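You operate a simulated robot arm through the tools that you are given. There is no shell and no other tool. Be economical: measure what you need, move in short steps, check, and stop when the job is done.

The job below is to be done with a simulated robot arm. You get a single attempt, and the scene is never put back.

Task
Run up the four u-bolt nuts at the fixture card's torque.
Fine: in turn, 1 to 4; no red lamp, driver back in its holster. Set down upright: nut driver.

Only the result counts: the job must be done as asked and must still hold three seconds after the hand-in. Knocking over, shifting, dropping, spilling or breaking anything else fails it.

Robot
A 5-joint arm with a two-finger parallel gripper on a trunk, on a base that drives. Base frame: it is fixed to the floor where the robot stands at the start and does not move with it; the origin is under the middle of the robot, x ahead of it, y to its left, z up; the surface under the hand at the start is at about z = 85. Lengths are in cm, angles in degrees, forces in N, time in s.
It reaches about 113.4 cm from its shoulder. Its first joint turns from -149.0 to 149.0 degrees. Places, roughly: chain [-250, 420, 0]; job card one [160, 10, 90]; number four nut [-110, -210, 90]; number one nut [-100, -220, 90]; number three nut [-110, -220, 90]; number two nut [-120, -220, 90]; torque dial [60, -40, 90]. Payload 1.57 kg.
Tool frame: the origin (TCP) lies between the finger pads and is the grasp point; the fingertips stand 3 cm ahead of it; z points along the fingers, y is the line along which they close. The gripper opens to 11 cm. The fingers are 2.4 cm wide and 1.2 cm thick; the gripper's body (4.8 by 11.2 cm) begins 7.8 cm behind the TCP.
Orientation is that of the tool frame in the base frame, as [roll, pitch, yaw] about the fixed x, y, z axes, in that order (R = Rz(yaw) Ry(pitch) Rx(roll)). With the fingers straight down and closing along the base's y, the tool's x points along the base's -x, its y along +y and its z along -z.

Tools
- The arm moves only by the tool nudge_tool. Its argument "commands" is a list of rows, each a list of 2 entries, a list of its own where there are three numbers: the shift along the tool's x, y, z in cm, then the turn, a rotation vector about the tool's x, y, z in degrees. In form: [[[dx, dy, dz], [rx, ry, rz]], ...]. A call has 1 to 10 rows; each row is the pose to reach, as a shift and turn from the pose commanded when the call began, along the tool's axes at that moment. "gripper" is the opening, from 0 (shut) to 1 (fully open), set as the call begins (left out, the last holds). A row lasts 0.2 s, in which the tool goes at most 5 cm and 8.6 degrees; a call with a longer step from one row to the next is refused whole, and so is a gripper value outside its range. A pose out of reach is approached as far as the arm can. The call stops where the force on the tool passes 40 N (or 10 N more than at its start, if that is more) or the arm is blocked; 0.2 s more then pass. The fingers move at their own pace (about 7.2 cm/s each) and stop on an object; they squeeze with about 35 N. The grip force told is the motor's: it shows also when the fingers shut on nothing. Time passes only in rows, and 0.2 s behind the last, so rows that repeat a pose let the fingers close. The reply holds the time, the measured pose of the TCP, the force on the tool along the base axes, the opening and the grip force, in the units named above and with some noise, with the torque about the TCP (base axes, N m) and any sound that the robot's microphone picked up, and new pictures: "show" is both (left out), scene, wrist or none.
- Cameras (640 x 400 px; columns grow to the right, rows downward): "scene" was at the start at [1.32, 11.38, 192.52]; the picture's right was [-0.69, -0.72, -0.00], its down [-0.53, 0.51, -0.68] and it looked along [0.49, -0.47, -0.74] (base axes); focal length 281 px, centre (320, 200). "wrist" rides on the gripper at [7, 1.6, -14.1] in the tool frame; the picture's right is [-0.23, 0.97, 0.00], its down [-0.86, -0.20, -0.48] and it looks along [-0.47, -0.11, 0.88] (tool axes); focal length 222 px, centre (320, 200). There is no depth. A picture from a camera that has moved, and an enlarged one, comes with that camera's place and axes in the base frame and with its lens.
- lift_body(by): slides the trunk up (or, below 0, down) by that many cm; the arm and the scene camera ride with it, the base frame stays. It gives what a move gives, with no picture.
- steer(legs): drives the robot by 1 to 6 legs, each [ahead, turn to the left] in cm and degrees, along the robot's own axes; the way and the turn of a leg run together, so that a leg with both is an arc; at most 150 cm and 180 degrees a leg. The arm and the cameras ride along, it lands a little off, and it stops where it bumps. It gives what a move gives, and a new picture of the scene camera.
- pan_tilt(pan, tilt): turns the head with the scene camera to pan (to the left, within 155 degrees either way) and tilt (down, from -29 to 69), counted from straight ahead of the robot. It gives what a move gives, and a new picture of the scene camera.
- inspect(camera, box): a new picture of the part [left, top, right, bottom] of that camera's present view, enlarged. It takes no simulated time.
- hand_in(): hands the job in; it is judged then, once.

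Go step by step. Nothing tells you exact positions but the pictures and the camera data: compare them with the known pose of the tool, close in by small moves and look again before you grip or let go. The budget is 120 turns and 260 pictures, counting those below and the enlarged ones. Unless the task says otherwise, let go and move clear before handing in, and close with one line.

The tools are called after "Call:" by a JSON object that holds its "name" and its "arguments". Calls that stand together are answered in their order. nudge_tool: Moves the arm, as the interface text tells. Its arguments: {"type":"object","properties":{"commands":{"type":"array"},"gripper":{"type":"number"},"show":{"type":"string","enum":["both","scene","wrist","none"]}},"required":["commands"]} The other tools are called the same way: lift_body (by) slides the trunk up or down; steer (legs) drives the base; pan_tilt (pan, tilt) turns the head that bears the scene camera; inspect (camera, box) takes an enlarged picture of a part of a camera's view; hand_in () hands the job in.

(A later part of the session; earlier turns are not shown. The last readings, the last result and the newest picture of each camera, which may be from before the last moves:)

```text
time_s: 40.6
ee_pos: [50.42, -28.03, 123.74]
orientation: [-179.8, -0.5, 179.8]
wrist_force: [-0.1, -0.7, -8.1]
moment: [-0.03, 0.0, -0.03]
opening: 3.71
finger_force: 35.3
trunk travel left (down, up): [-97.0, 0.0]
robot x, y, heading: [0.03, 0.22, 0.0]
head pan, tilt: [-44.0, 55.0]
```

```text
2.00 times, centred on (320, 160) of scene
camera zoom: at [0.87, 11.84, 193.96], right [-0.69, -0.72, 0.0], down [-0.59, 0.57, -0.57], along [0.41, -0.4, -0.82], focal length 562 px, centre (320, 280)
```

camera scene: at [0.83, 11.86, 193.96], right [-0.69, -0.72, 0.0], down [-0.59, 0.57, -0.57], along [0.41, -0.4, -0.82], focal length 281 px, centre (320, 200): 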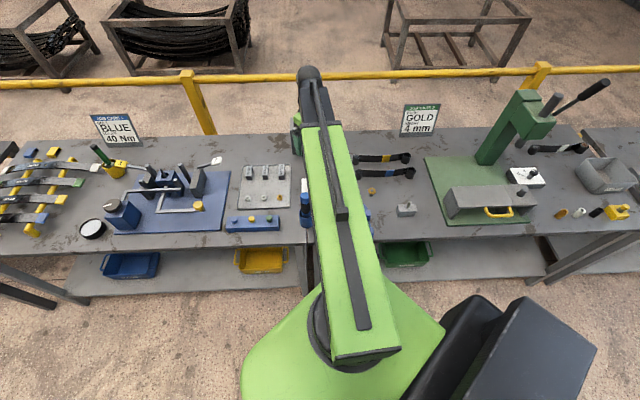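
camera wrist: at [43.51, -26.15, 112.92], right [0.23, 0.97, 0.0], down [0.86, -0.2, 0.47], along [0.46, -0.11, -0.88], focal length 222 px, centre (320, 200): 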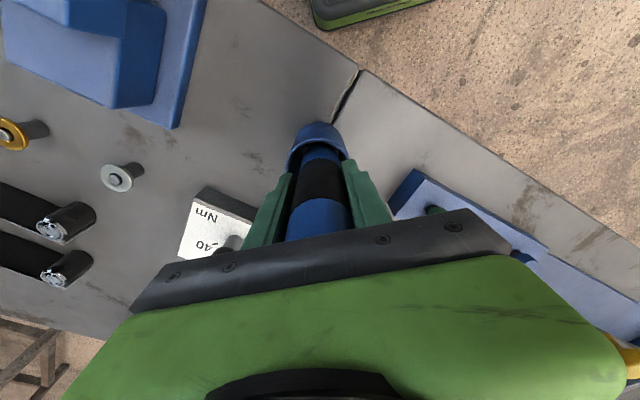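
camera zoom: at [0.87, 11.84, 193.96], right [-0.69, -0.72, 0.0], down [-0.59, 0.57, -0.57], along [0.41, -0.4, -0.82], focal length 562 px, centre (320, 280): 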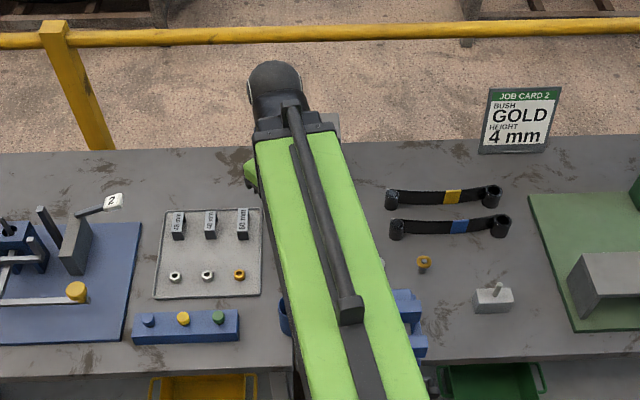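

The driver is held (about 0.8 kg). Before driving to the nut bench I check what the dark box at the robot's right-rear is.

Call:
{"name": "pan_tilt", "arguments": {"pan": -120, "tilt": 65}}

Call:
{"name": "pan_tilt", "arguments": {"pan": 150, "tilt": 50}}

```text
time_s: 42.1
ee_pos: [50.44, -27.94, 123.72]
orientation: [-179.8, -0.4, 179.9]
wrist_force: [-0.3, 0.3, -7.2]
moment: [0.05, -0.02, -0.02]
opening: 3.73
finger_force: 35.0
trunk travel left (down, up): [-97.0, 0.0]
robot x, y, heading: [-0.22, 0.05, 0.0]
head pan, tilt: [-120.0, 65.0]
camera scene: at [-7.35, 11.6, 192.8], right [-0.87, 0.5, 0.0], down [0.45, 0.79, -0.42], along [-0.21, -0.37, -0.91], focal length 281 px, centre (320, 200)
```

scene: 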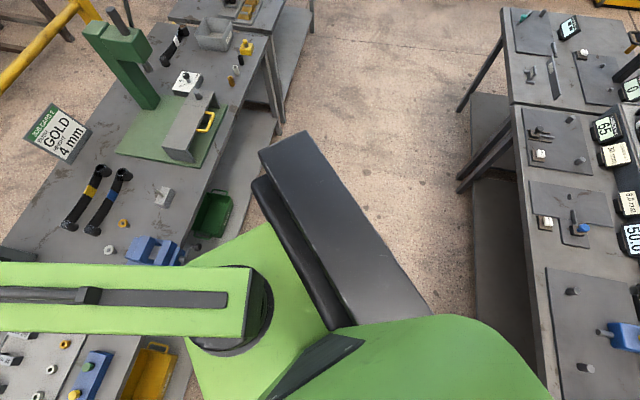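

```text
time_s: 45.8
ee_pos: [50.42, -27.95, 123.59]
orientation: [-179.8, -0.4, 179.7]
wrist_force: [-1.2, 0.4, -6.9]
moment: [0.03, -0.01, 0.02]
opening: 3.69
finger_force: 34.8
trunk travel left (down, up): [-97.0, 0.0]
robot x, y, heading: [-0.01, 0.17, -0.2]
head pan, tilt: [150.0, 50.0]
camera scene: at [-10.98, 20.71, 194.62], right [0.5, 0.87, 0.0], down [0.66, -0.38, -0.64], along [-0.56, 0.32, -0.77], focal length 281 px, centre (320, 200)
```

scene: 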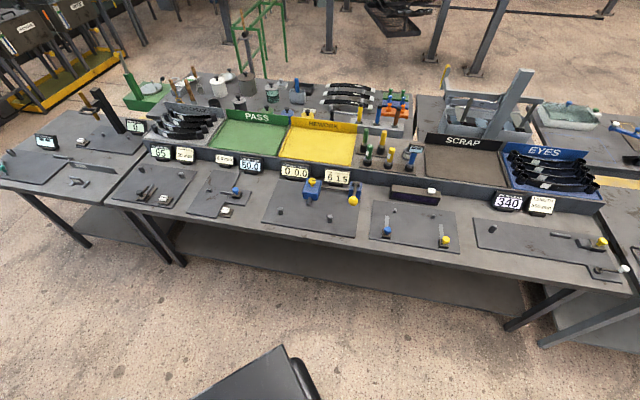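

The dark box is the robot's own trunk. I'll turn left 40° so the arm swings off the bench and the robot is parallel to the aisle, then back down it.

Call:
{"name": "steer", "arguments": {"legs": [[0, 40]]}}

Call:
{"name": "pan_tilt", "arguments": {"pan": -150, "tilt": 45}}

```text
time_s: 48.1
ee_pos: [56.42, 11.13, 123.57]
orientation: [-179.9, -0.3, -139.6]
wrist_force: [0.6, -1.2, -6.4]
moment: [0.04, 0.05, -0.02]
opening: 3.69
finger_force: 35.5
trunk travel left (down, up): [-97.0, 0.0]
robot x, y, heading: [-1.85, 1.33, 40.4]
head pan, tilt: [150.0, 50.0]
camera scene: at [-23.41, 9.72, 194.64], right [-0.18, 0.98, 0.0], down [0.75, 0.14, -0.64], along [-0.63, -0.11, -0.77], focal length 281 px, centre (320, 200)
```

scene: 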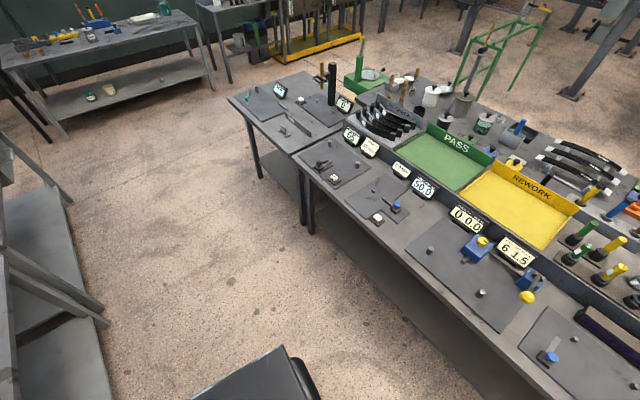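

```text
time_s: 52.2
ee_pos: [56.38, 11.33, 123.78]
orientation: [-179.8, -0.3, -139.6]
wrist_force: [0.2, 0.0, -7.3]
moment: [-0.02, 0.03, 0.0]
opening: 3.7
finger_force: 35.3
trunk travel left (down, up): [-97.0, 0.0]
robot x, y, heading: [-1.49, 1.79, 40.4]
head pan, tilt: [-150.0, 45.0]
camera scene: at [-18.65, 3.77, 195.31], right [-0.94, 0.34, 0.0], down [0.24, 0.67, -0.71], along [-0.24, -0.67, -0.71], focal length 281 px, centre (320, 200)
```

scene: 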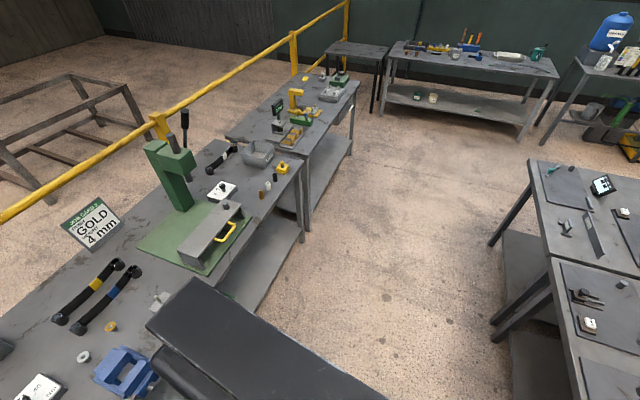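

The aisle behind is clear. I back up in two legs.

Call:
{"name": "steer", "arguments": {"legs": [[-110, 0]]}}

```text
time_s: 57.9
ee_pos: [-27.93, -59.99, 123.67]
orientation: [-179.8, -0.3, -138.6]
wrist_force: [-0.4, -1.0, -6.5]
moment: [0.0, 0.02, -0.02]
opening: 3.72
finger_force: 35.3
trunk travel left (down, up): [-97.0, 0.0]
robot x, y, heading: [-85.78, -70.82, 40.8]
head pan, tilt: [-150.0, 45.0]
camera scene: at [-102.83, -68.64, 195.3], right [-0.95, 0.33, 0.0], down [0.23, 0.67, -0.71], along [-0.23, -0.67, -0.71], focal length 281 px, centre (320, 200)
```

scene: 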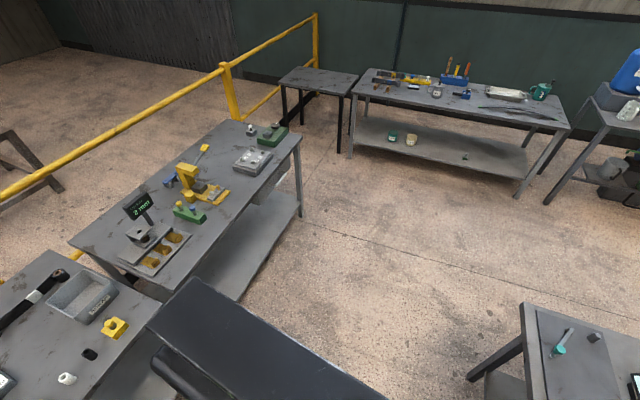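

Nuts now estimated at about [-109,-213]. I'll turn 13° left and back up 121 cm to stand beside them.

Call:
{"name": "steer", "arguments": {"legs": [[0, 13], [-121, 0]]}}

Call:
{"name": "pan_tilt", "arguments": {"pan": -96, "tilt": 50}}

Call:
{"name": "inspect", "arguments": {"camera": "scene", "box": [200, 60, 440, 260]}}

```text
time_s: 64.9
ee_pos: [-103.2, -145.92, 123.78]
orientation: [-179.9, -0.4, -124.0]
wrist_force: [0.3, 0.0, -7.0]
moment: [-0.02, 0.01, -0.01]
opening: 3.7
finger_force: 35.5
trunk travel left (down, up): [-97.0, 0.0]
robot x, y, heading: [-156.6, -171.02, 56.1]
head pan, tilt: [-150.0, 45.0]
camera scene: at [-173.51, -173.53, 195.3], right [-1.0, 0.07, 0.0], down [0.05, 0.71, -0.71], along [-0.05, -0.71, -0.71], focal length 281 px, centre (320, 200)
```

scene: 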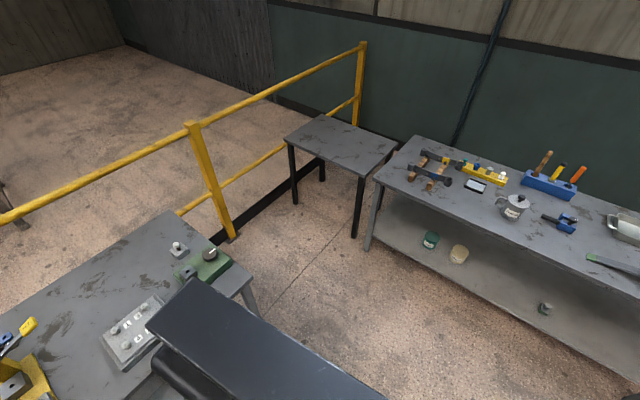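

```text
time_s: 66.1
ee_pos: [-103.17, -145.98, 123.59]
orientation: [-179.9, -0.4, -123.9]
wrist_force: [0.0, 0.2, -6.7]
moment: [-0.05, 0.01, 0.01]
opening: 3.7
finger_force: 34.8
trunk travel left (down, up): [-97.0, 0.0]
robot x, y, heading: [-156.57, -170.83, 56.6]
head pan, tilt: [-96.0, 50.0]
camera scene: at [-167.03, -170.28, 194.61], right [-0.64, -0.77, 0.0], down [-0.59, 0.49, -0.64], along [0.49, -0.41, -0.77], focal length 281 px, centre (320, 200)
```

scene: 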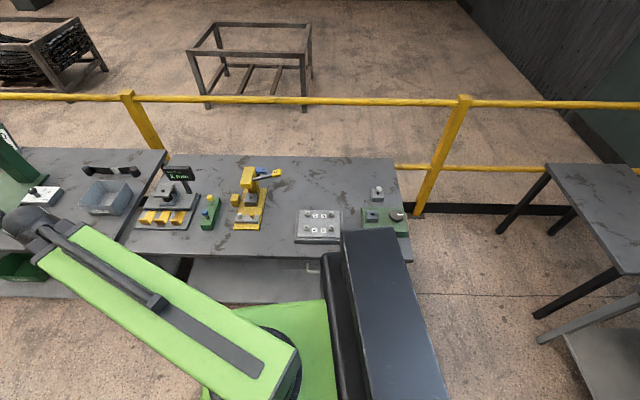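

```text
2.00 times, centred on (320, 160) of scene
camera zoom: at [-167.03, -170.28, 194.61], right [-0.64, -0.77, 0.0], down [-0.59, 0.49, -0.64], along [0.49, -0.41, -0.77], focal length 562 px, centre (320, 280)
```

zoom: 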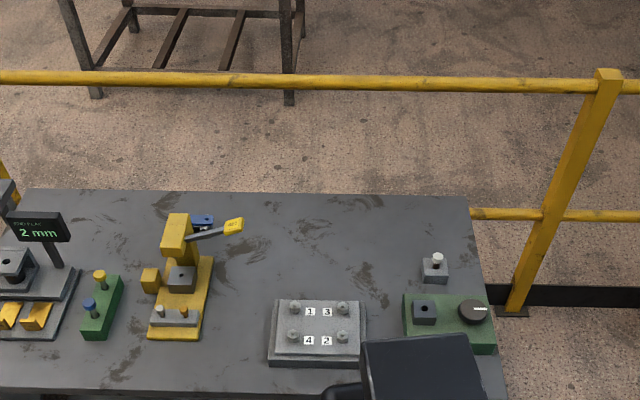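

I can see the fixture with nuts labelled 1 (far left), 3 (far right), 4 (near left), 2 (near right), about [-103.4,-216], [-110.8,-224.5], [-109.7,-210.5], [-116.8,-218.7]. No other card is here, so 40 Nm stands. I move the arm along y toward nut 1 at full height.

Call:
{"name": "nudge_tool", "arguments": {"commands": [[[4, -2.7, 0], [0, 0, 0]], [[8, -5.4, 0], [0, 0, 0]], [[12, -8.1, 0], [0, 0, 0]], [[16, -10.8, 0], [0, 0, 0]], [[20, -13.5, 0], [0, 0, 0]], [[24, -16.2, 0], [0, 0, 0]], [[28, -18.9, 0], [0, 0, 0]], [[32, -21.6, 0], [0, 0, 0]], [[36, -24.3, 0], [0, 0, 0]], [[36, -24.3, 0], [0, 0, 0]]]}}

```text
time_s: 68.3
ee_pos: [-103.22, -189.55, 123.74]
orientation: [-179.8, -0.4, -123.9]
wrist_force: [0.1, 0.5, -6.8]
moment: [-0.02, 0.02, -0.03]
opening: 3.69
finger_force: 35.0
out of reach, approached as far as the arm can: row 2, 3, 4, 5, 6, 7, 8
trunk travel left (down, up): [-97.0, 0.0]
robot x, y, heading: [-156.47, -171.09, 56.1]
head pan, tilt: [-96.0, 50.0]
camera scene: at [-167.01, -170.23, 194.61], right [-0.64, -0.77, 0.0], down [-0.59, 0.49, -0.64], along [0.49, -0.41, -0.77], focal length 281 px, centre (320, 200)
camera wrist: at [-108.46, -194.18, 137.9], right [-0.68, 0.73, 0.0], down [0.64, 0.6, 0.47], along [0.35, 0.32, -0.88], focal length 222 px, centre (320, 200)
```

scene: 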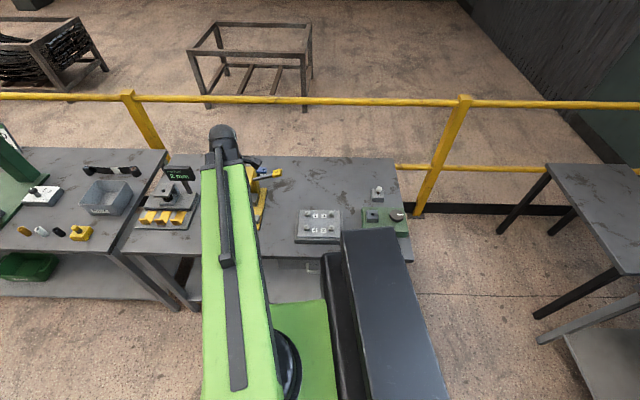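
wrist: 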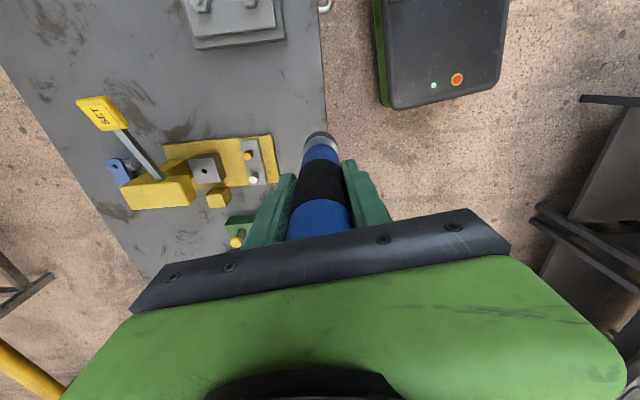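

The lever flag is at z about 105, 18 cm clear of nut 1. I continue to above nut 1.

Call:
{"name": "nudge_tool", "arguments": {"commands": [[[4, -2.65, 0], [0, 0, 0]], [[8, -5.3, 0], [0, 0, 0]], [[12, -7.95, 0], [0, 0, 0]], [[16, -10.6, 0], [0, 0, 0]], [[20, -13.2, 0], [0, 0, 0]], [[22.2, -14.7, 0], [0, 0, 0]], [[22.2, -14.7, 0], [0, 0, 0]]]}}

Call:
{"name": "inspect", "arguments": {"camera": "wrist", "box": [200, 60, 440, 220]}}

Call:
{"name": "inspect", "arguments": {"camera": "scene", "box": [220, 100, 440, 260]}}

```text
time_s: 69.9
ee_pos: [-103.16, -216.16, 123.68]
orientation: [-179.8, -0.4, -124.0]
wrist_force: [0.4, 0.4, -6.0]
moment: [-0.02, -0.02, 0.0]
opening: 3.7
finger_force: 34.9
out of reach, approached as far as the arm can: row 1, 2, 3, 4, 5, 6, 7
trunk travel left (down, up): [-97.0, 0.0]
robot x, y, heading: [-156.53, -171.07, 56.1]
head pan, tilt: [-96.0, 50.0]
camera scene: at [-167.03, -170.37, 194.61], right [-0.64, -0.77, 0.0], down [-0.59, 0.49, -0.64], along [0.49, -0.41, -0.77], focal length 281 px, centre (320, 200)
camera wrist: at [-108.37, -220.78, 137.88], right [-0.68, 0.73, 0.0], down [0.64, 0.6, 0.47], along [0.35, 0.32, -0.88], focal length 222 px, centre (320, 200)
```

scene: 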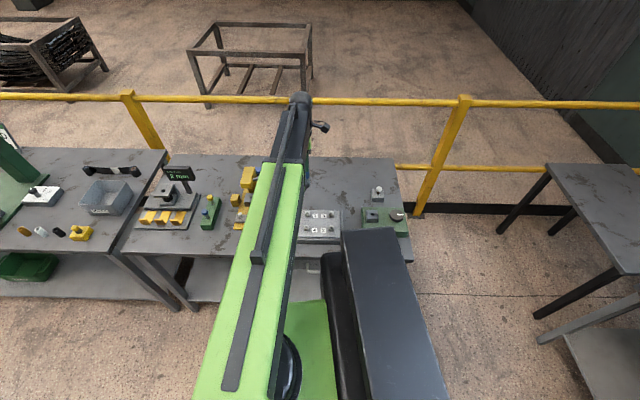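
wrist: 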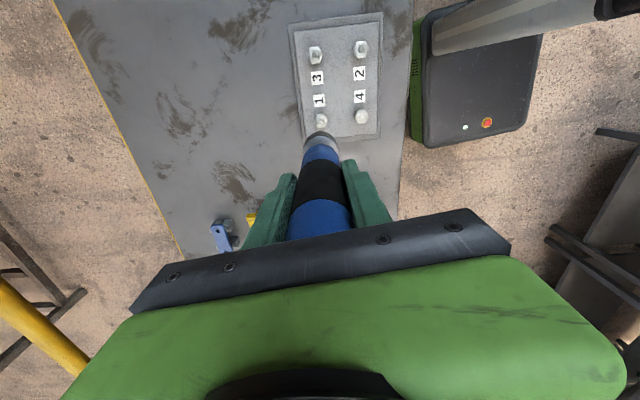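

```text
2.50 times, centred on (320, 140) of wrist
camera zoom: at [-108.37, -220.78, 137.88], right [-0.68, 0.73, 0.0], down [0.64, 0.6, 0.47], along [0.35, 0.32, -0.88], focal length 555 px, centre (320, 350)
```

zoom: 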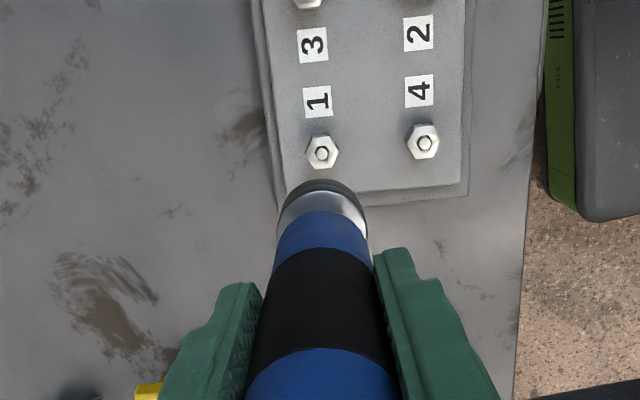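

```text
2.50 times, centred on (330, 180) of scene
camera zoom: at [-167.03, -170.37, 194.61], right [-0.64, -0.77, 0.0], down [-0.59, 0.49, -0.64], along [0.49, -0.41, -0.77], focal length 702 px, centre (295, 250)
```

zoom: 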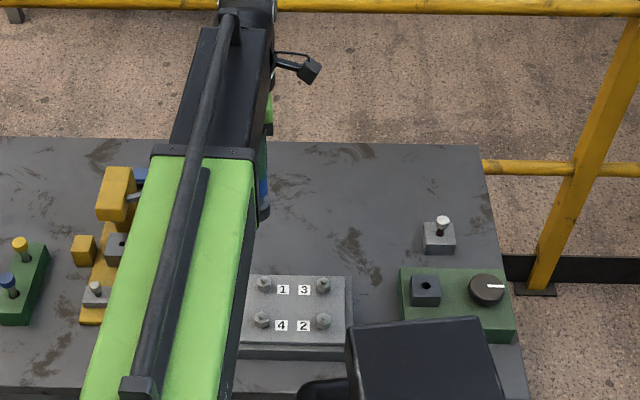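

Nut 1 lies at about [-102.95,-216.0]. I shift slightly, lower 15 cm and look at the alignment of socket and nut.

Call:
{"name": "nudge_tool", "arguments": {"commands": [[[-0.25, -0.1, 0], [0, 0, 0]], [[-0.25, -0.1, 0], [0, 0, 0]]], "show": "none"}}

Call:
{"name": "lift_body", "arguments": {"by": -15}}

Call:
{"name": "inspect", "arguments": {"camera": "wrist", "box": [200, 60, 440, 220]}}

Call:
{"name": "inspect", "arguments": {"camera": "scene", "box": [260, 80, 400, 220]}}

```text
time_s: 70.5
ee_pos: [-102.98, -215.88, 123.65]
orientation: [-179.8, -0.3, -123.9]
wrist_force: [-0.3, 0.4, -6.7]
moment: [0.02, 0.0, 0.01]
opening: 3.71
finger_force: 35.5
trunk travel left (down, up): [-97.0, 0.0]
robot x, y, heading: [-156.72, -170.78, 56.0]
head pan, tilt: [-96.0, 50.0]
```

```text
time_s: 72.2
ee_pos: [-102.93, -215.98, 108.64]
orientation: [-179.9, -0.2, -123.9]
wrist_force: [-0.1, 1.2, -6.6]
moment: [-0.03, 0.01, 0.01]
opening: 3.69
finger_force: 34.8
trunk travel left (down, up): [-82.0, 15.0]
robot x, y, heading: [-156.33, -170.86, 56.3]
head pan, tilt: [-96.0, 50.0]
```

```text
2.50 times, centred on (320, 140) of wrist
camera zoom: at [-108.18, -220.55, 122.88], right [-0.68, 0.73, 0.0], down [0.64, 0.6, 0.47], along [0.35, 0.32, -0.88], focal length 555 px, centre (320, 350)
```

zoom: 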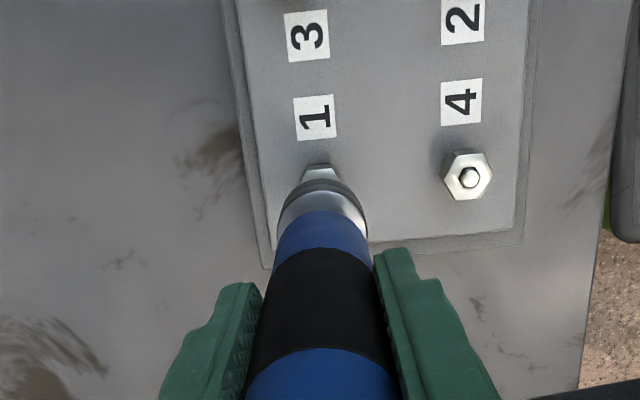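

```text
2.86 times, centred on (330, 150) of scene
camera zoom: at [-167.03, -170.37, 179.62], right [-0.64, -0.77, 0.0], down [-0.59, 0.49, -0.64], along [0.49, -0.41, -0.77], focal length 802 px, centre (291, 343)
```

zoom: 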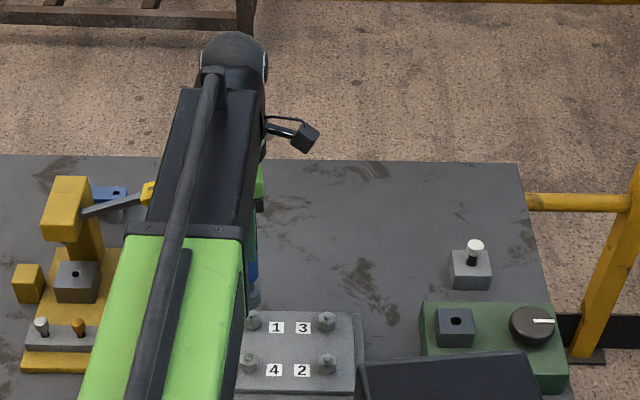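

Socket seems above nut 1. I lower gradually watching the force.

Call:
{"name": "lift_body", "arguments": {"by": -2.5}}

Call:
{"name": "inspect", "arguments": {"camera": "scene", "box": [280, 120, 340, 180]}}

Call:
{"name": "inspect", "arguments": {"camera": "wrist", "box": [270, 70, 390, 160]}}

```text
time_s: 73.0
ee_pos: [-102.94, -215.93, 106.19]
orientation: [-179.9, -0.3, -123.9]
wrist_force: [0.6, 0.0, -6.9]
moment: [0.01, 0.01, -0.01]
opening: 3.69
finger_force: 35.6
trunk travel left (down, up): [-79.5, 17.5]
robot x, y, heading: [-156.24, -171.13, 56.6]
head pan, tilt: [-96.0, 50.0]
```

```text
6.67 times, centred on (310, 150) of scene
camera zoom: at [-167.03, -170.37, 177.11], right [-0.64, -0.77, 0.0], down [-0.59, 0.49, -0.64], along [0.49, -0.41, -0.77], focal length 1872 px, centre (387, 533)
```

zoom: 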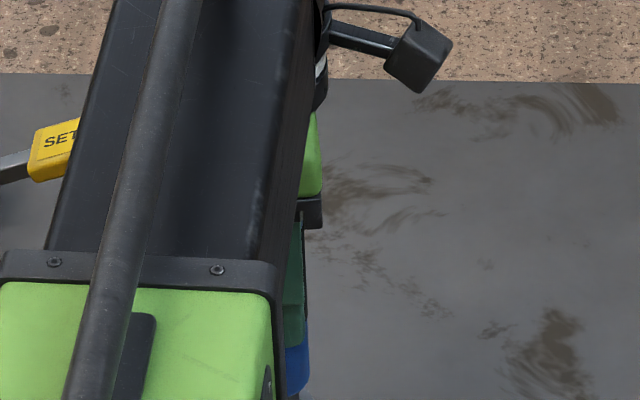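

```text
4.44 times, centred on (330, 115) of wrist
camera zoom: at [-108.18, -220.55, 120.37], right [-0.68, 0.73, 0.0], down [0.64, 0.6, 0.47], along [0.35, 0.32, -0.88], focal length 987 px, centre (276, 578)
```

zoom: 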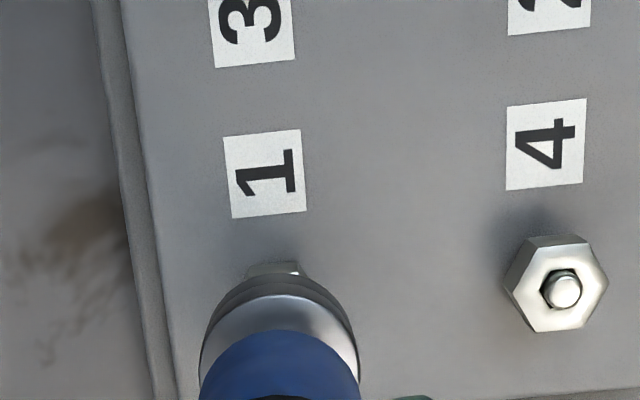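

Alignment is within 2 mm; I make a small correction and go down further.

Call:
{"name": "nudge_tool", "arguments": {"commands": [[[-0.17, -0.06, 0], [0, 0, 0]]], "show": "none"}}

Call:
{"name": "lift_body", "arguments": {"by": -2}}

Call:
{"name": "inspect", "arguments": {"camera": "wrist", "box": [270, 70, 390, 160]}}

```text
time_s: 73.3
ee_pos: [-102.8, -215.77, 106.27]
orientation: [-179.9, -0.4, -123.9]
wrist_force: [0.3, 0.5, -7.7]
moment: [-0.01, 0.01, -0.01]
opening: 3.71
finger_force: 35.1
trunk travel left (down, up): [-79.5, 17.5]
robot x, y, heading: [-156.65, -170.77, 56.3]
head pan, tilt: [-96.0, 50.0]
```

```text
time_s: 74.0
ee_pos: [-102.88, -215.64, 104.25]
orientation: [-179.7, -0.2, -123.9]
wrist_force: [5.1, -2.6, 19.2]
moment: [-0.3, -0.58, 0.02]
opening: 3.72
finger_force: 35.3
trunk travel left (down, up): [-77.5, 19.5]
robot x, y, heading: [-156.18, -171.08, 56.1]
head pan, tilt: [-96.0, 50.0]
```

```text
4.44 times, centred on (330, 115) of wrist
camera zoom: at [-108.12, -220.41, 118.48], right [-0.68, 0.73, -0.01], down [0.64, 0.6, 0.47], along [0.35, 0.32, -0.88], focal length 987 px, centre (276, 578)
```

zoom: 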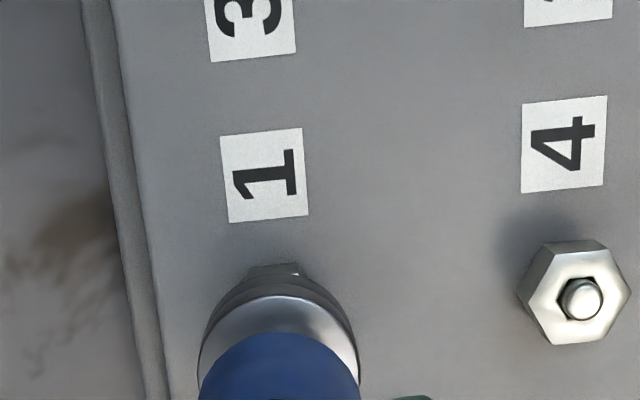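

Contact at TCP z 104.25 with about 26 N pressing. I check the driver display for a reaction.

Call:
{"name": "pan_tilt", "arguments": {"pan": -30, "tilt": 15}}

Call:
{"name": "nudge_tool", "arguments": {"commands": [[[0, 0, 0], [0, 0, 0]], [[0, 0, 0], [0, 0, 0]], [[0, 0, 0], [0, 0, 0]]], "show": "none"}}

```text
time_s: 75.4
ee_pos: [-102.87, -215.74, 104.23]
orientation: [-179.8, -0.4, -123.9]
wrist_force: [10.1, -5.1, 25.7]
moment: [-0.58, -1.06, 0.02]
opening: 3.7
finger_force: 35.0
trunk travel left (down, up): [-77.5, 19.5]
robot x, y, heading: [-156.03, -170.6, 56.2]
head pan, tilt: [-30.0, 15.0]
camera scene: at [-164.68, -161.17, 180.48], right [0.44, -0.9, 0.0], down [-0.23, -0.11, -0.97], along [0.87, 0.43, -0.26], focal length 281 px, centre (320, 200)
```

scene: 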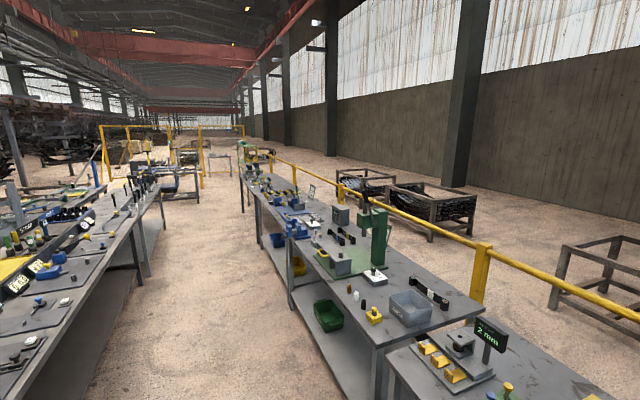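

```text
time_s: 76.2
ee_pos: [-102.86, -215.71, 104.21]
orientation: [-179.8, -0.4, -123.9]
wrist_force: [11.3, -4.1, 24.3]
moment: [-0.56, -1.05, 0.04]
opening: 3.67
finger_force: 34.7
trunk travel left (down, up): [-77.5, 19.5]
robot x, y, heading: [-156.61, -170.88, 56.1]
head pan, tilt: [-30.0, 15.0]
```

Call:
{"name": "inspect", "arguments": {"camera": "scene", "box": [320, 195, 370, 235]}}

Call:
{"name": "inspect", "arguments": {"camera": "wrist", "box": [290, 110, 350, 155]}}

```text
10.00 times, centred on (345, 215) of scene
camera zoom: at [-164.68, -161.17, 180.48], right [0.44, -0.9, 0.0], down [-0.23, -0.11, -0.97], along [0.87, 0.43, -0.26], focal length 2809 px, centre (70, 50)
```

zoom: 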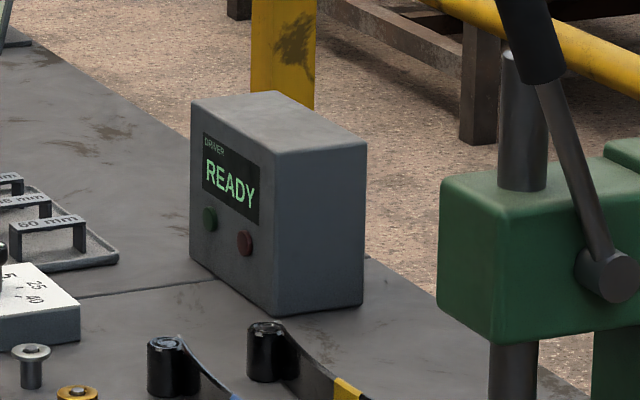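

```text
8.89 times, centred on (320, 132) of wrist
camera zoom: at [-108.13, -220.39, 118.46], right [-0.68, 0.73, -0.01], down [0.64, 0.6, 0.47], along [0.35, 0.32, -0.88], focal length 1974 px, centre (320, 800)
```

zoom: 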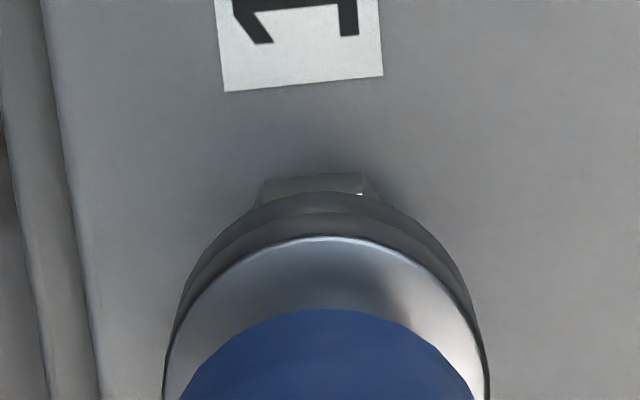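

The display still reads READY, so the socket sits slightly off the nut. I estimate it needs about 0.45 cm along tool +x. I raise, shift and come down again.

Call:
{"name": "lift_body", "arguments": {"by": 2}}

Call:
{"name": "nudge_tool", "arguments": {"commands": [[[0.45, 0, 0], [0, 0, 0]], [[0.45, 0, 0], [0, 0, 0]]], "show": "none"}}

Call:
{"name": "lift_body", "arguments": {"by": -2}}

Call:
{"name": "inspect", "arguments": {"camera": "wrist", "box": [270, 70, 390, 160]}}

Call:
{"name": "inspect", "arguments": {"camera": "scene", "box": [320, 195, 370, 235]}}

```text
time_s: 76.9
ee_pos: [-102.86, -215.82, 106.12]
orientation: [-179.9, -0.3, -123.9]
wrist_force: [-0.6, 0.6, -7.3]
moment: [-0.01, 0.02, 0.05]
opening: 3.71
finger_force: 35.4
trunk travel left (down, up): [-79.5, 17.5]
robot x, y, heading: [-156.33, -170.87, 56.2]
head pan, tilt: [-30.0, 15.0]
```

```text
time_s: 77.5
ee_pos: [-103.08, -216.22, 106.22]
orientation: [-179.8, -0.3, -123.9]
wrist_force: [-0.6, 0.2, -6.8]
moment: [-0.01, 0.0, 0.0]
opening: 3.69
finger_force: 35.3
trunk travel left (down, up): [-79.5, 17.5]
robot x, y, heading: [-156.42, -170.8, 56.3]
head pan, tilt: [-30.0, 15.0]
```

```text
time_s: 78.1
ee_pos: [-103.22, -216.06, 104.17]
orientation: [-180.0, -0.3, -124.0]
wrist_force: [-1.2, 1.3, 5.0]
moment: [0.34, 0.49, -0.01]
opening: 3.67
finger_force: 34.9
trunk travel left (down, up): [-77.5, 19.5]
robot x, y, heading: [-156.46, -171.02, 55.9]
head pan, tilt: [-30.0, 15.0]
```

```text
4.44 times, centred on (330, 115) of wrist
camera zoom: at [-108.41, -220.82, 118.43], right [-0.68, 0.73, 0.0], down [0.64, 0.6, 0.47], along [0.35, 0.32, -0.88], focal length 987 px, centre (276, 578)
```

zoom: 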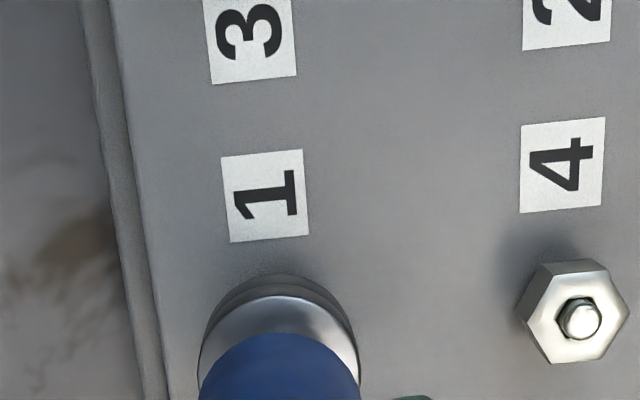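

```text
10.00 times, centred on (345, 215) of scene
camera zoom: at [-164.64, -161.25, 180.49], right [0.44, -0.9, 0.0], down [-0.23, -0.11, -0.97], along [0.87, 0.43, -0.26], focal length 2809 px, centre (70, 50)
```

zoom: 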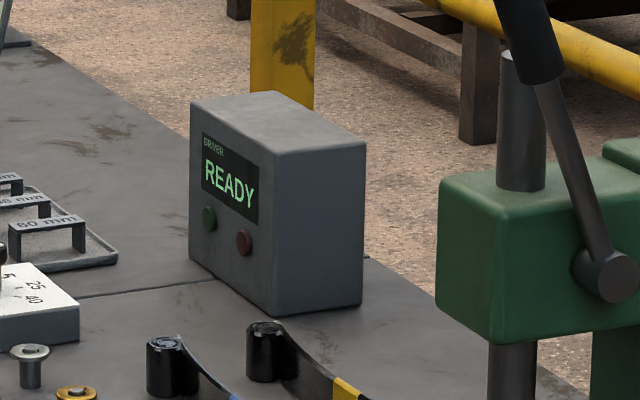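

The nut is now under the socket, with light contact. I press a little further.

Call:
{"name": "lift_body", "arguments": {"by": -0.5}}

Call:
{"name": "nudge_tool", "arguments": {"commands": [[[0, 0, 0], [0, 0, 0]], [[0, 0, 0], [0, 0, 0]], [[0, 0, 0], [0, 0, 0]]], "show": "none"}}

Call:
{"name": "inspect", "arguments": {"camera": "scene", "box": [320, 195, 370, 235]}}

Call:
{"name": "inspect", "arguments": {"camera": "wrist", "box": [270, 70, 390, 160]}}

```text
time_s: 78.6
ee_pos: [-103.16, -216.22, 104.02]
orientation: [-179.7, -0.3, -123.8]
wrist_force: [-0.9, 1.6, 29.0]
moment: [0.09, 0.27, -0.04]
opening: 3.7
finger_force: 35.4
trunk travel left (down, up): [-77.1, 19.9]
robot x, y, heading: [-156.56, -170.89, 56.5]
head pan, tilt: [-30.0, 15.0]
stopped: the force on the tool passed its limit at 76 N (the readings are from after the stop); the commanded pose is now the measured one
```

```text
time_s: 79.4
ee_pos: [-103.15, -216.0, 103.91]
orientation: [-179.6, -0.4, -123.9]
wrist_force: [-0.3, 1.7, 34.5]
moment: [0.1, 0.27, -0.01]
opening: 3.72
finger_force: 34.8
trunk travel left (down, up): [-77.1, 19.9]
robot x, y, heading: [-156.55, -170.87, 56.3]
head pan, tilt: [-30.0, 15.0]
```

```text
10.00 times, centred on (345, 215) of scene
camera zoom: at [-164.91, -161.01, 180.08], right [0.44, -0.9, 0.0], down [-0.23, -0.12, -0.97], along [0.87, 0.43, -0.26], focal length 2809 px, centre (70, 50)
```

zoom: 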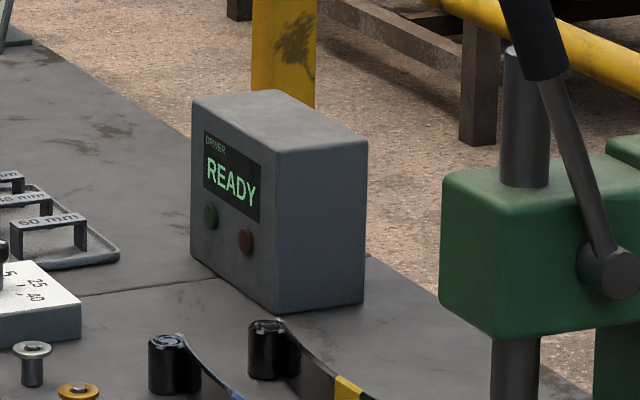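

```text
4.44 times, centred on (330, 115) of wrist
camera zoom: at [-108.51, -220.69, 118.19], right [-0.68, 0.73, -0.01], down [0.64, 0.6, 0.47], along [0.35, 0.32, -0.88], focal length 987 px, centre (276, 578)
```

zoom: 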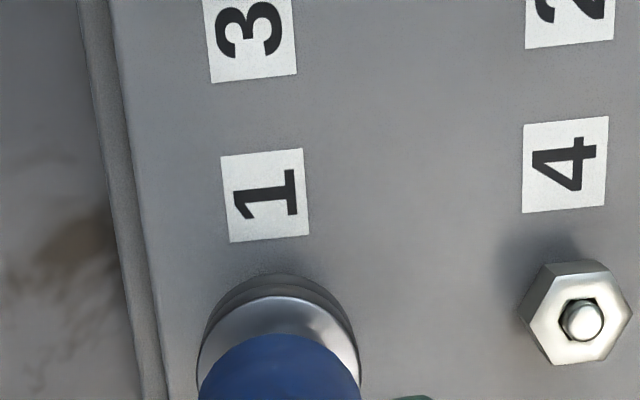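

Pressed and centred, but not started. The socket may sit on the hex unaligned, so I ease off slightly and turn clockwise while pressing lightly.

Call:
{"name": "lift_body", "arguments": {"by": 0.25}}

Call:
{"name": "nudge_tool", "arguments": {"commands": [[[0, 0, 0], [0, 0, 8]], [[0, 0, 0], [0, 0, 16]], [[0, 0, 0], [0, 0, 24]], [[0, 0, 0], [0, 0, 32]], [[0, 0, 0], [0, 0, 40]]], "show": "none"}}

Call:
{"name": "inspect", "arguments": {"camera": "scene", "box": [320, 195, 370, 235]}}

Call:
{"name": "inspect", "arguments": {"camera": "wrist", "box": [240, 60, 400, 180]}}

```text
time_s: 79.9
ee_pos: [-102.93, -216.29, 103.97]
orientation: [-179.7, -0.4, -123.9]
wrist_force: [-4.6, 3.2, -7.2]
moment: [0.26, 0.67, -0.02]
opening: 3.69
finger_force: 34.8
trunk travel left (down, up): [-77.4, 19.6]
robot x, y, heading: [-156.94, -170.87, 56.5]
head pan, tilt: [-30.0, 15.0]
```

```text
time_s: 81.1
ee_pos: [-103.02, -216.28, 104.03]
orientation: [-179.6, -0.1, -163.9]
wrist_force: [0.2, 0.1, -7.4]
moment: [0.0, 0.01, 0.05]
opening: 3.69
finger_force: 34.6
trunk travel left (down, up): [-77.4, 19.6]
robot x, y, heading: [-156.45, -170.69, 56.3]
head pan, tilt: [-30.0, 15.0]
```

```text
10.00 times, centred on (345, 215) of scene
camera zoom: at [-164.56, -161.33, 180.35], right [0.44, -0.9, 0.0], down [-0.23, -0.11, -0.97], along [0.87, 0.43, -0.26], focal length 2809 px, centre (70, 50)
```

zoom: 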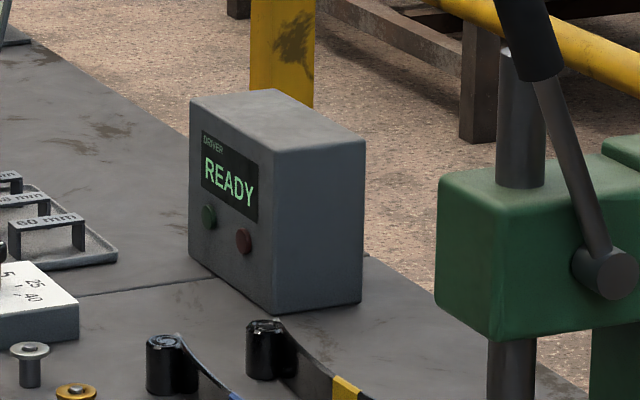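

```text
3.33 times, centred on (320, 120) of wrist
camera zoom: at [-110.21, -216.37, 118.2], right [-0.05, 1.0, -0.01], down [0.88, 0.05, 0.48], along [0.48, 0.02, -0.88], focal length 740 px, centre (320, 467)
```

zoom: 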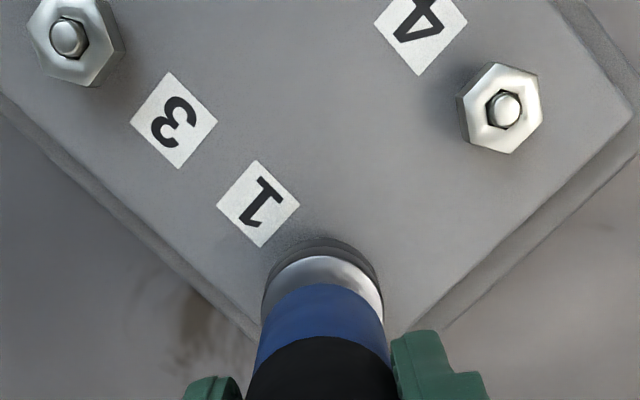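

Now free of contact after rotation. I press down again gently.

Call:
{"name": "lift_body", "arguments": {"by": -0.5}}

Call:
{"name": "nudge_tool", "arguments": {"commands": [[[0, 0, 0], [0, 0, 0]], [[0, 0, 0], [0, 0, 0]]], "show": "none"}}

Call:
{"name": "inspect", "arguments": {"camera": "scene", "box": [320, 195, 370, 235]}}

```text
time_s: 81.5
ee_pos: [-103.21, -216.27, 103.9]
orientation: [-179.4, -0.1, -164.0]
wrist_force: [-2.5, 1.4, 23.8]
moment: [0.4, 0.45, -0.02]
opening: 3.69
finger_force: 35.1
trunk travel left (down, up): [-77.1, 19.9]
robot x, y, heading: [-156.34, -170.85, 55.9]
head pan, tilt: [-30.0, 15.0]
stopped: the force on the tool passed its limit at 53 N (the readings are from after the stop); the commanded pose is now the measured one
```

```text
time_s: 82.1
ee_pos: [-103.07, -216.24, 103.88]
orientation: [-179.2, 0.1, -164.0]
wrist_force: [-3.6, 2.7, 30.5]
moment: [0.45, 0.45, 0.03]
opening: 3.71
finger_force: 35.3
trunk travel left (down, up): [-77.1, 19.9]
robot x, y, heading: [-156.57, -170.86, 56.4]
head pan, tilt: [-30.0, 15.0]
```

```text
10.00 times, centred on (345, 215) of scene
camera zoom: at [-164.91, -161.04, 180.11], right [0.44, -0.9, 0.0], down [-0.23, -0.12, -0.97], along [0.87, 0.43, -0.26], focal length 2809 px, centre (70, 50)
```

zoom: 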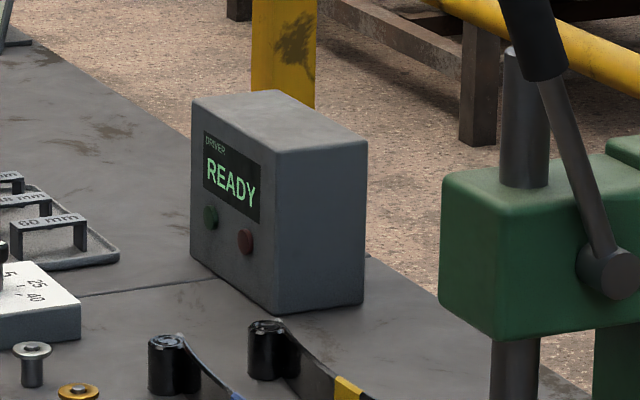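

Same hard stop. I look from the side at the socket on nut 1.

Call:
{"name": "pan_tilt", "arguments": {"pan": -96, "tilt": 35}}

Call:
{"name": "inspect", "arguments": {"camera": "wrist", "box": [280, 100, 360, 160]}}

```text
time_s: 83.5
ee_pos: [-103.12, -216.21, 103.99]
orientation: [-179.1, 0.3, -164.0]
wrist_force: [-1.4, 1.2, 33.6]
moment: [0.39, 0.41, 0.0]
opening: 3.71
finger_force: 35.1
trunk travel left (down, up): [-77.1, 19.9]
robot x, y, heading: [-156.73, -170.78, 56.1]
head pan, tilt: [-96.0, 35.0]
camera scene: at [-166.53, -170.78, 176.91], right [-0.64, -0.77, 0.0], down [-0.44, 0.37, -0.82], along [0.63, -0.52, -0.57], focal length 281 px, centre (320, 200)
```

scene: 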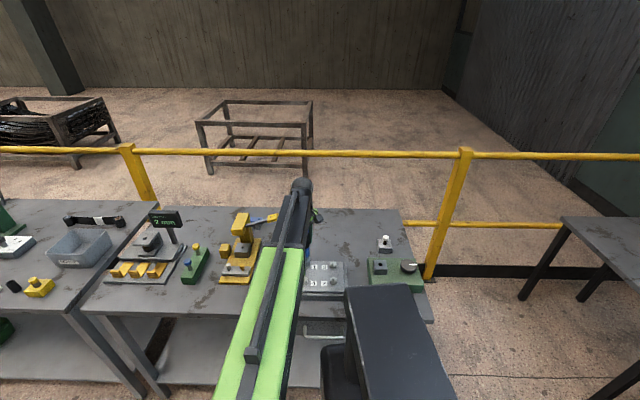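

```text
6.67 times, centred on (320, 130) of wrist
camera zoom: at [-110.38, -216.24, 118.13], right [-0.05, 1.0, -0.01], down [0.87, 0.05, 0.48], along [0.48, 0.01, -0.88], focal length 1481 px, centre (320, 667)
```

zoom: 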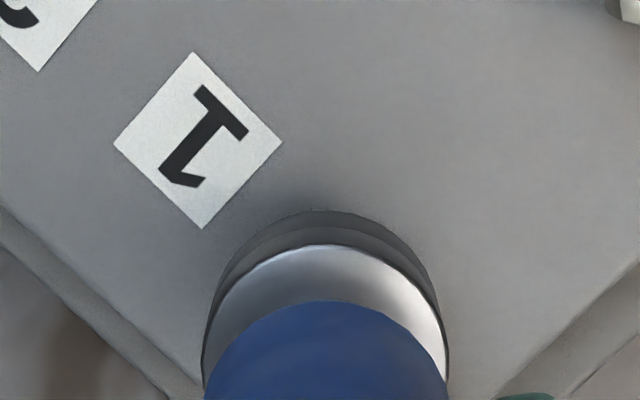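

Call:
{"name": "inspect", "arguments": {"camera": "scene", "box": [295, 240, 355, 300]}}

```text
6.67 times, centred on (325, 270) of scene
camera zoom: at [-166.53, -170.78, 176.91], right [-0.64, -0.77, 0.0], down [-0.44, 0.37, -0.82], along [0.63, -0.52, -0.57], focal length 1872 px, centre (287, -267)
```

zoom: 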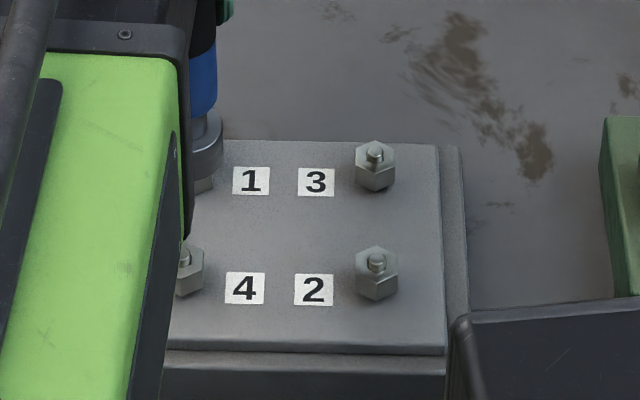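

The socket rim rests at nut-top height, well centred. I'll now twist clockwise while pressed.

Call:
{"name": "nudge_tool", "arguments": {"commands": [[[0, 0, 0], [0, 0, 8]], [[0, 0, 0], [0, 0, 16]], [[0, 0, 0], [0, 0, 24]], [[0, 0, 0], [0, 0, 32]], [[0, 0, 0], [0, 0, 40]], [[0, 0, 0], [0, 0, 48]], [[0, 0, 0], [0, 0, 56]], [[0, 0, 0], [0, 0, 64]]], "show": "none"}}

Call:
{"name": "inspect", "arguments": {"camera": "scene", "box": [295, 240, 355, 300]}}

```text
time_s: 85.3
ee_pos: [-103.24, -216.28, 103.89]
orientation: [-179.8, 0.9, 131.9]
wrist_force: [-4.7, -4.0, 31.9]
moment: [-0.1, 0.62, 0.15]
opening: 3.7
finger_force: 34.8
trunk travel left (down, up): [-77.1, 19.9]
robot x, y, heading: [-156.16, -171.19, 56.5]
head pan, tilt: [-96.0, 35.0]
```

```text
6.67 times, centred on (325, 270) of scene
camera zoom: at [-166.57, -170.86, 176.91], right [-0.64, -0.77, 0.0], down [-0.44, 0.37, -0.82], along [0.63, -0.53, -0.57], focal length 1872 px, centre (287, -267)
```

zoom: 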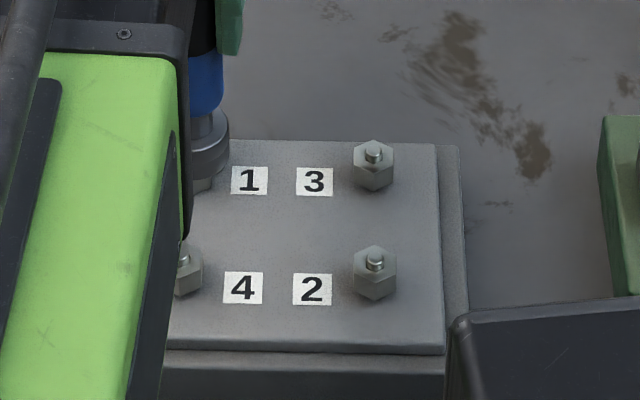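

Using force/moment readings, all three contacts point to the nut centre at about [-103.2,-215.94], and the driver axis sits about 0.28 cm off the tool axis. I raise, re-level and re-centre.

Call:
{"name": "lift_body", "arguments": {"by": 1.2}}

Call:
{"name": "nudge_tool", "arguments": {"commands": [[[0.5, 0.26, 0], [0, 0, 0]], [[0.5, 0.26, 0], [0, 0, 0]], [[0.5, 0.26, 0], [0, 0, 0]]], "show": "none"}}

Call:
{"name": "inspect", "arguments": {"camera": "scene", "box": [295, 240, 355, 300]}}

Call:
{"name": "inspect", "arguments": {"camera": "wrist", "box": [260, 80, 380, 170]}}

```text
time_s: 85.9
ee_pos: [-102.8, -216.34, 104.95]
orientation: [-179.9, 0.6, 131.9]
wrist_force: [0.6, 0.2, -7.6]
moment: [-0.03, 0.01, 0.02]
opening: 3.73
finger_force: 34.9
trunk travel left (down, up): [-78.3, 18.7]
robot x, y, heading: [-156.31, -170.99, 56.5]
head pan, tilt: [-96.0, 35.0]
```

```text
time_s: 86.7
ee_pos: [-102.99, -215.68, 105.04]
orientation: [-179.7, 0.7, 131.9]
wrist_force: [-0.3, -0.3, -7.4]
moment: [0.02, 0.0, 0.03]
opening: 3.73
finger_force: 35.0
trunk travel left (down, up): [-78.3, 18.7]
robot x, y, heading: [-156.52, -170.79, 55.8]
head pan, tilt: [-96.0, 35.0]
```

```text
6.67 times, centred on (325, 270) of scene
camera zoom: at [-166.17, -171.1, 178.12], right [-0.64, -0.77, 0.0], down [-0.44, 0.37, -0.82], along [0.63, -0.52, -0.57], focal length 1872 px, centre (287, -267)
```

zoom: 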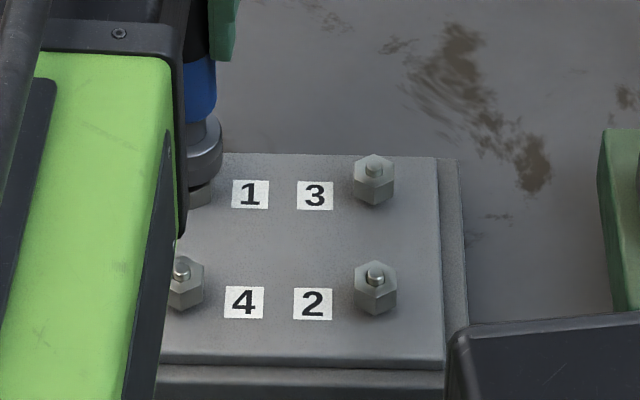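

```text
4.44 times, centred on (320, 125) of wrist
camera zoom: at [-106.6, -209.23, 119.08], right [0.88, 0.48, 0.0], down [0.42, -0.76, 0.49], along [0.24, -0.43, -0.87], focal length 987 px, centre (320, 533)
```

zoom: 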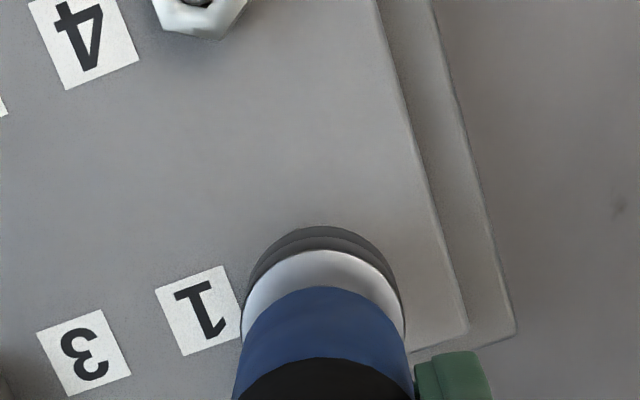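

I level the tool (0.7° tilt) and apply the remaining shift of about (-0.4, 0), then lower.

Call:
{"name": "nudge_tool", "arguments": {"commands": [[[0.23, -0.33, 0], [-0.3, 0.7, 0]], [[0.23, -0.33, 0], [-0.3, 0.7, 0]], [[0.23, -0.33, 0], [-0.3, 0.7, 0]]], "show": "none"}}

Call:
{"name": "lift_body", "arguments": {"by": -1}}

Call:
{"name": "lift_body", "arguments": {"by": -0.4}}

Call:
{"name": "nudge_tool", "arguments": {"commands": [[[0, 0, 0], [0, 0, 0]], [[0, 0, 0], [0, 0, 0]]], "show": "none"}}

```text
time_s: 87.5
ee_pos: [-103.44, -215.84, 105.08]
orientation: [179.9, -0.1, 132.0]
wrist_force: [-0.7, 1.0, -8.3]
moment: [0.03, 0.01, 0.0]
opening: 3.69
finger_force: 35.0
trunk travel left (down, up): [-78.3, 18.7]
robot x, y, heading: [-156.69, -171.41, 56.0]
head pan, tilt: [-96.0, 35.0]
```

```text
time_s: 88.1
ee_pos: [-103.45, -215.87, 103.93]
orientation: [179.9, 0.0, 132.0]
wrist_force: [0.2, -0.1, -6.3]
moment: [-0.01, 0.04, 0.05]
opening: 3.68
finger_force: 34.7
trunk travel left (down, up): [-77.3, 19.7]
robot x, y, heading: [-156.33, -170.97, 56.0]
head pan, tilt: [-96.0, 35.0]
```

```text
time_s: 88.6
ee_pos: [-103.44, -215.85, 103.6]
orientation: [179.9, 0.0, 132.0]
wrist_force: [0.2, -0.2, -6.6]
moment: [0.03, 0.02, 0.0]
opening: 3.69
finger_force: 35.1
trunk travel left (down, up): [-76.9, 20.1]
robot x, y, heading: [-156.18, -171.17, 56.1]
head pan, tilt: [-96.0, 35.0]
```

```text
time_s: 89.2
ee_pos: [-103.52, -215.89, 103.52]
orientation: [179.9, 0.0, 132.0]
wrist_force: [0.1, -0.4, -6.8]
moment: [0.02, 0.03, -0.01]
opening: 3.67
finger_force: 34.9
trunk travel left (down, up): [-76.9, 20.1]
robot x, y, heading: [-156.42, -170.65, 56.2]
head pan, tilt: [-96.0, 35.0]
```

It passed the previous stop with no force: the socket is going over the nut. I continue down in small steps.

Call:
{"name": "lift_body", "arguments": {"by": -0.5}}

Call:
{"name": "lift_body", "arguments": {"by": -0.5}}

Call:
{"name": "inspect", "arguments": {"camera": "scene", "box": [295, 240, 355, 300]}}

```text
time_s: 89.8
ee_pos: [-103.46, -215.87, 103.08]
orientation: [179.9, 0.0, 132.0]
wrist_force: [0.2, -0.1, -7.2]
moment: [0.02, 0.02, 0.01]
opening: 3.69
finger_force: 34.7
trunk travel left (down, up): [-76.4, 20.6]
robot x, y, heading: [-156.09, -170.87, 56.0]
head pan, tilt: [-96.0, 35.0]
```

```text
time_s: 90.3
ee_pos: [-103.45, -215.88, 102.53]
orientation: [179.9, 0.0, 132.0]
wrist_force: [2.3, -1.6, 4.6]
moment: [-0.35, -0.32, 0.0]
opening: 3.69
finger_force: 35.0
trunk travel left (down, up): [-75.9, 21.1]
robot x, y, heading: [-156.51, -171.35, 56.3]
head pan, tilt: [-96.0, 35.0]
```

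```text
6.67 times, centred on (325, 270) of scene
camera zoom: at [-166.24, -171.04, 175.74], right [-0.64, -0.77, 0.0], down [-0.44, 0.37, -0.82], along [0.63, -0.52, -0.57], focal length 1872 px, centre (287, -267)
```

zoom: 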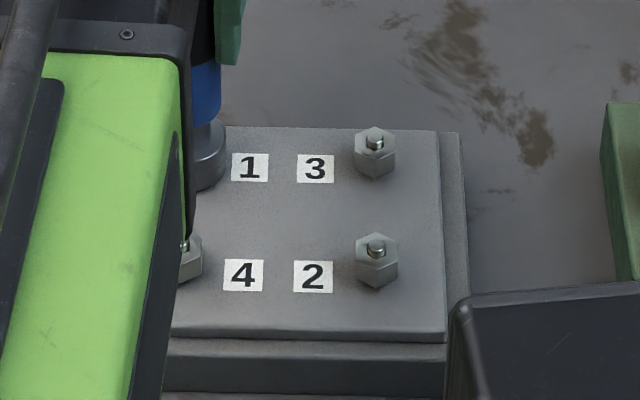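

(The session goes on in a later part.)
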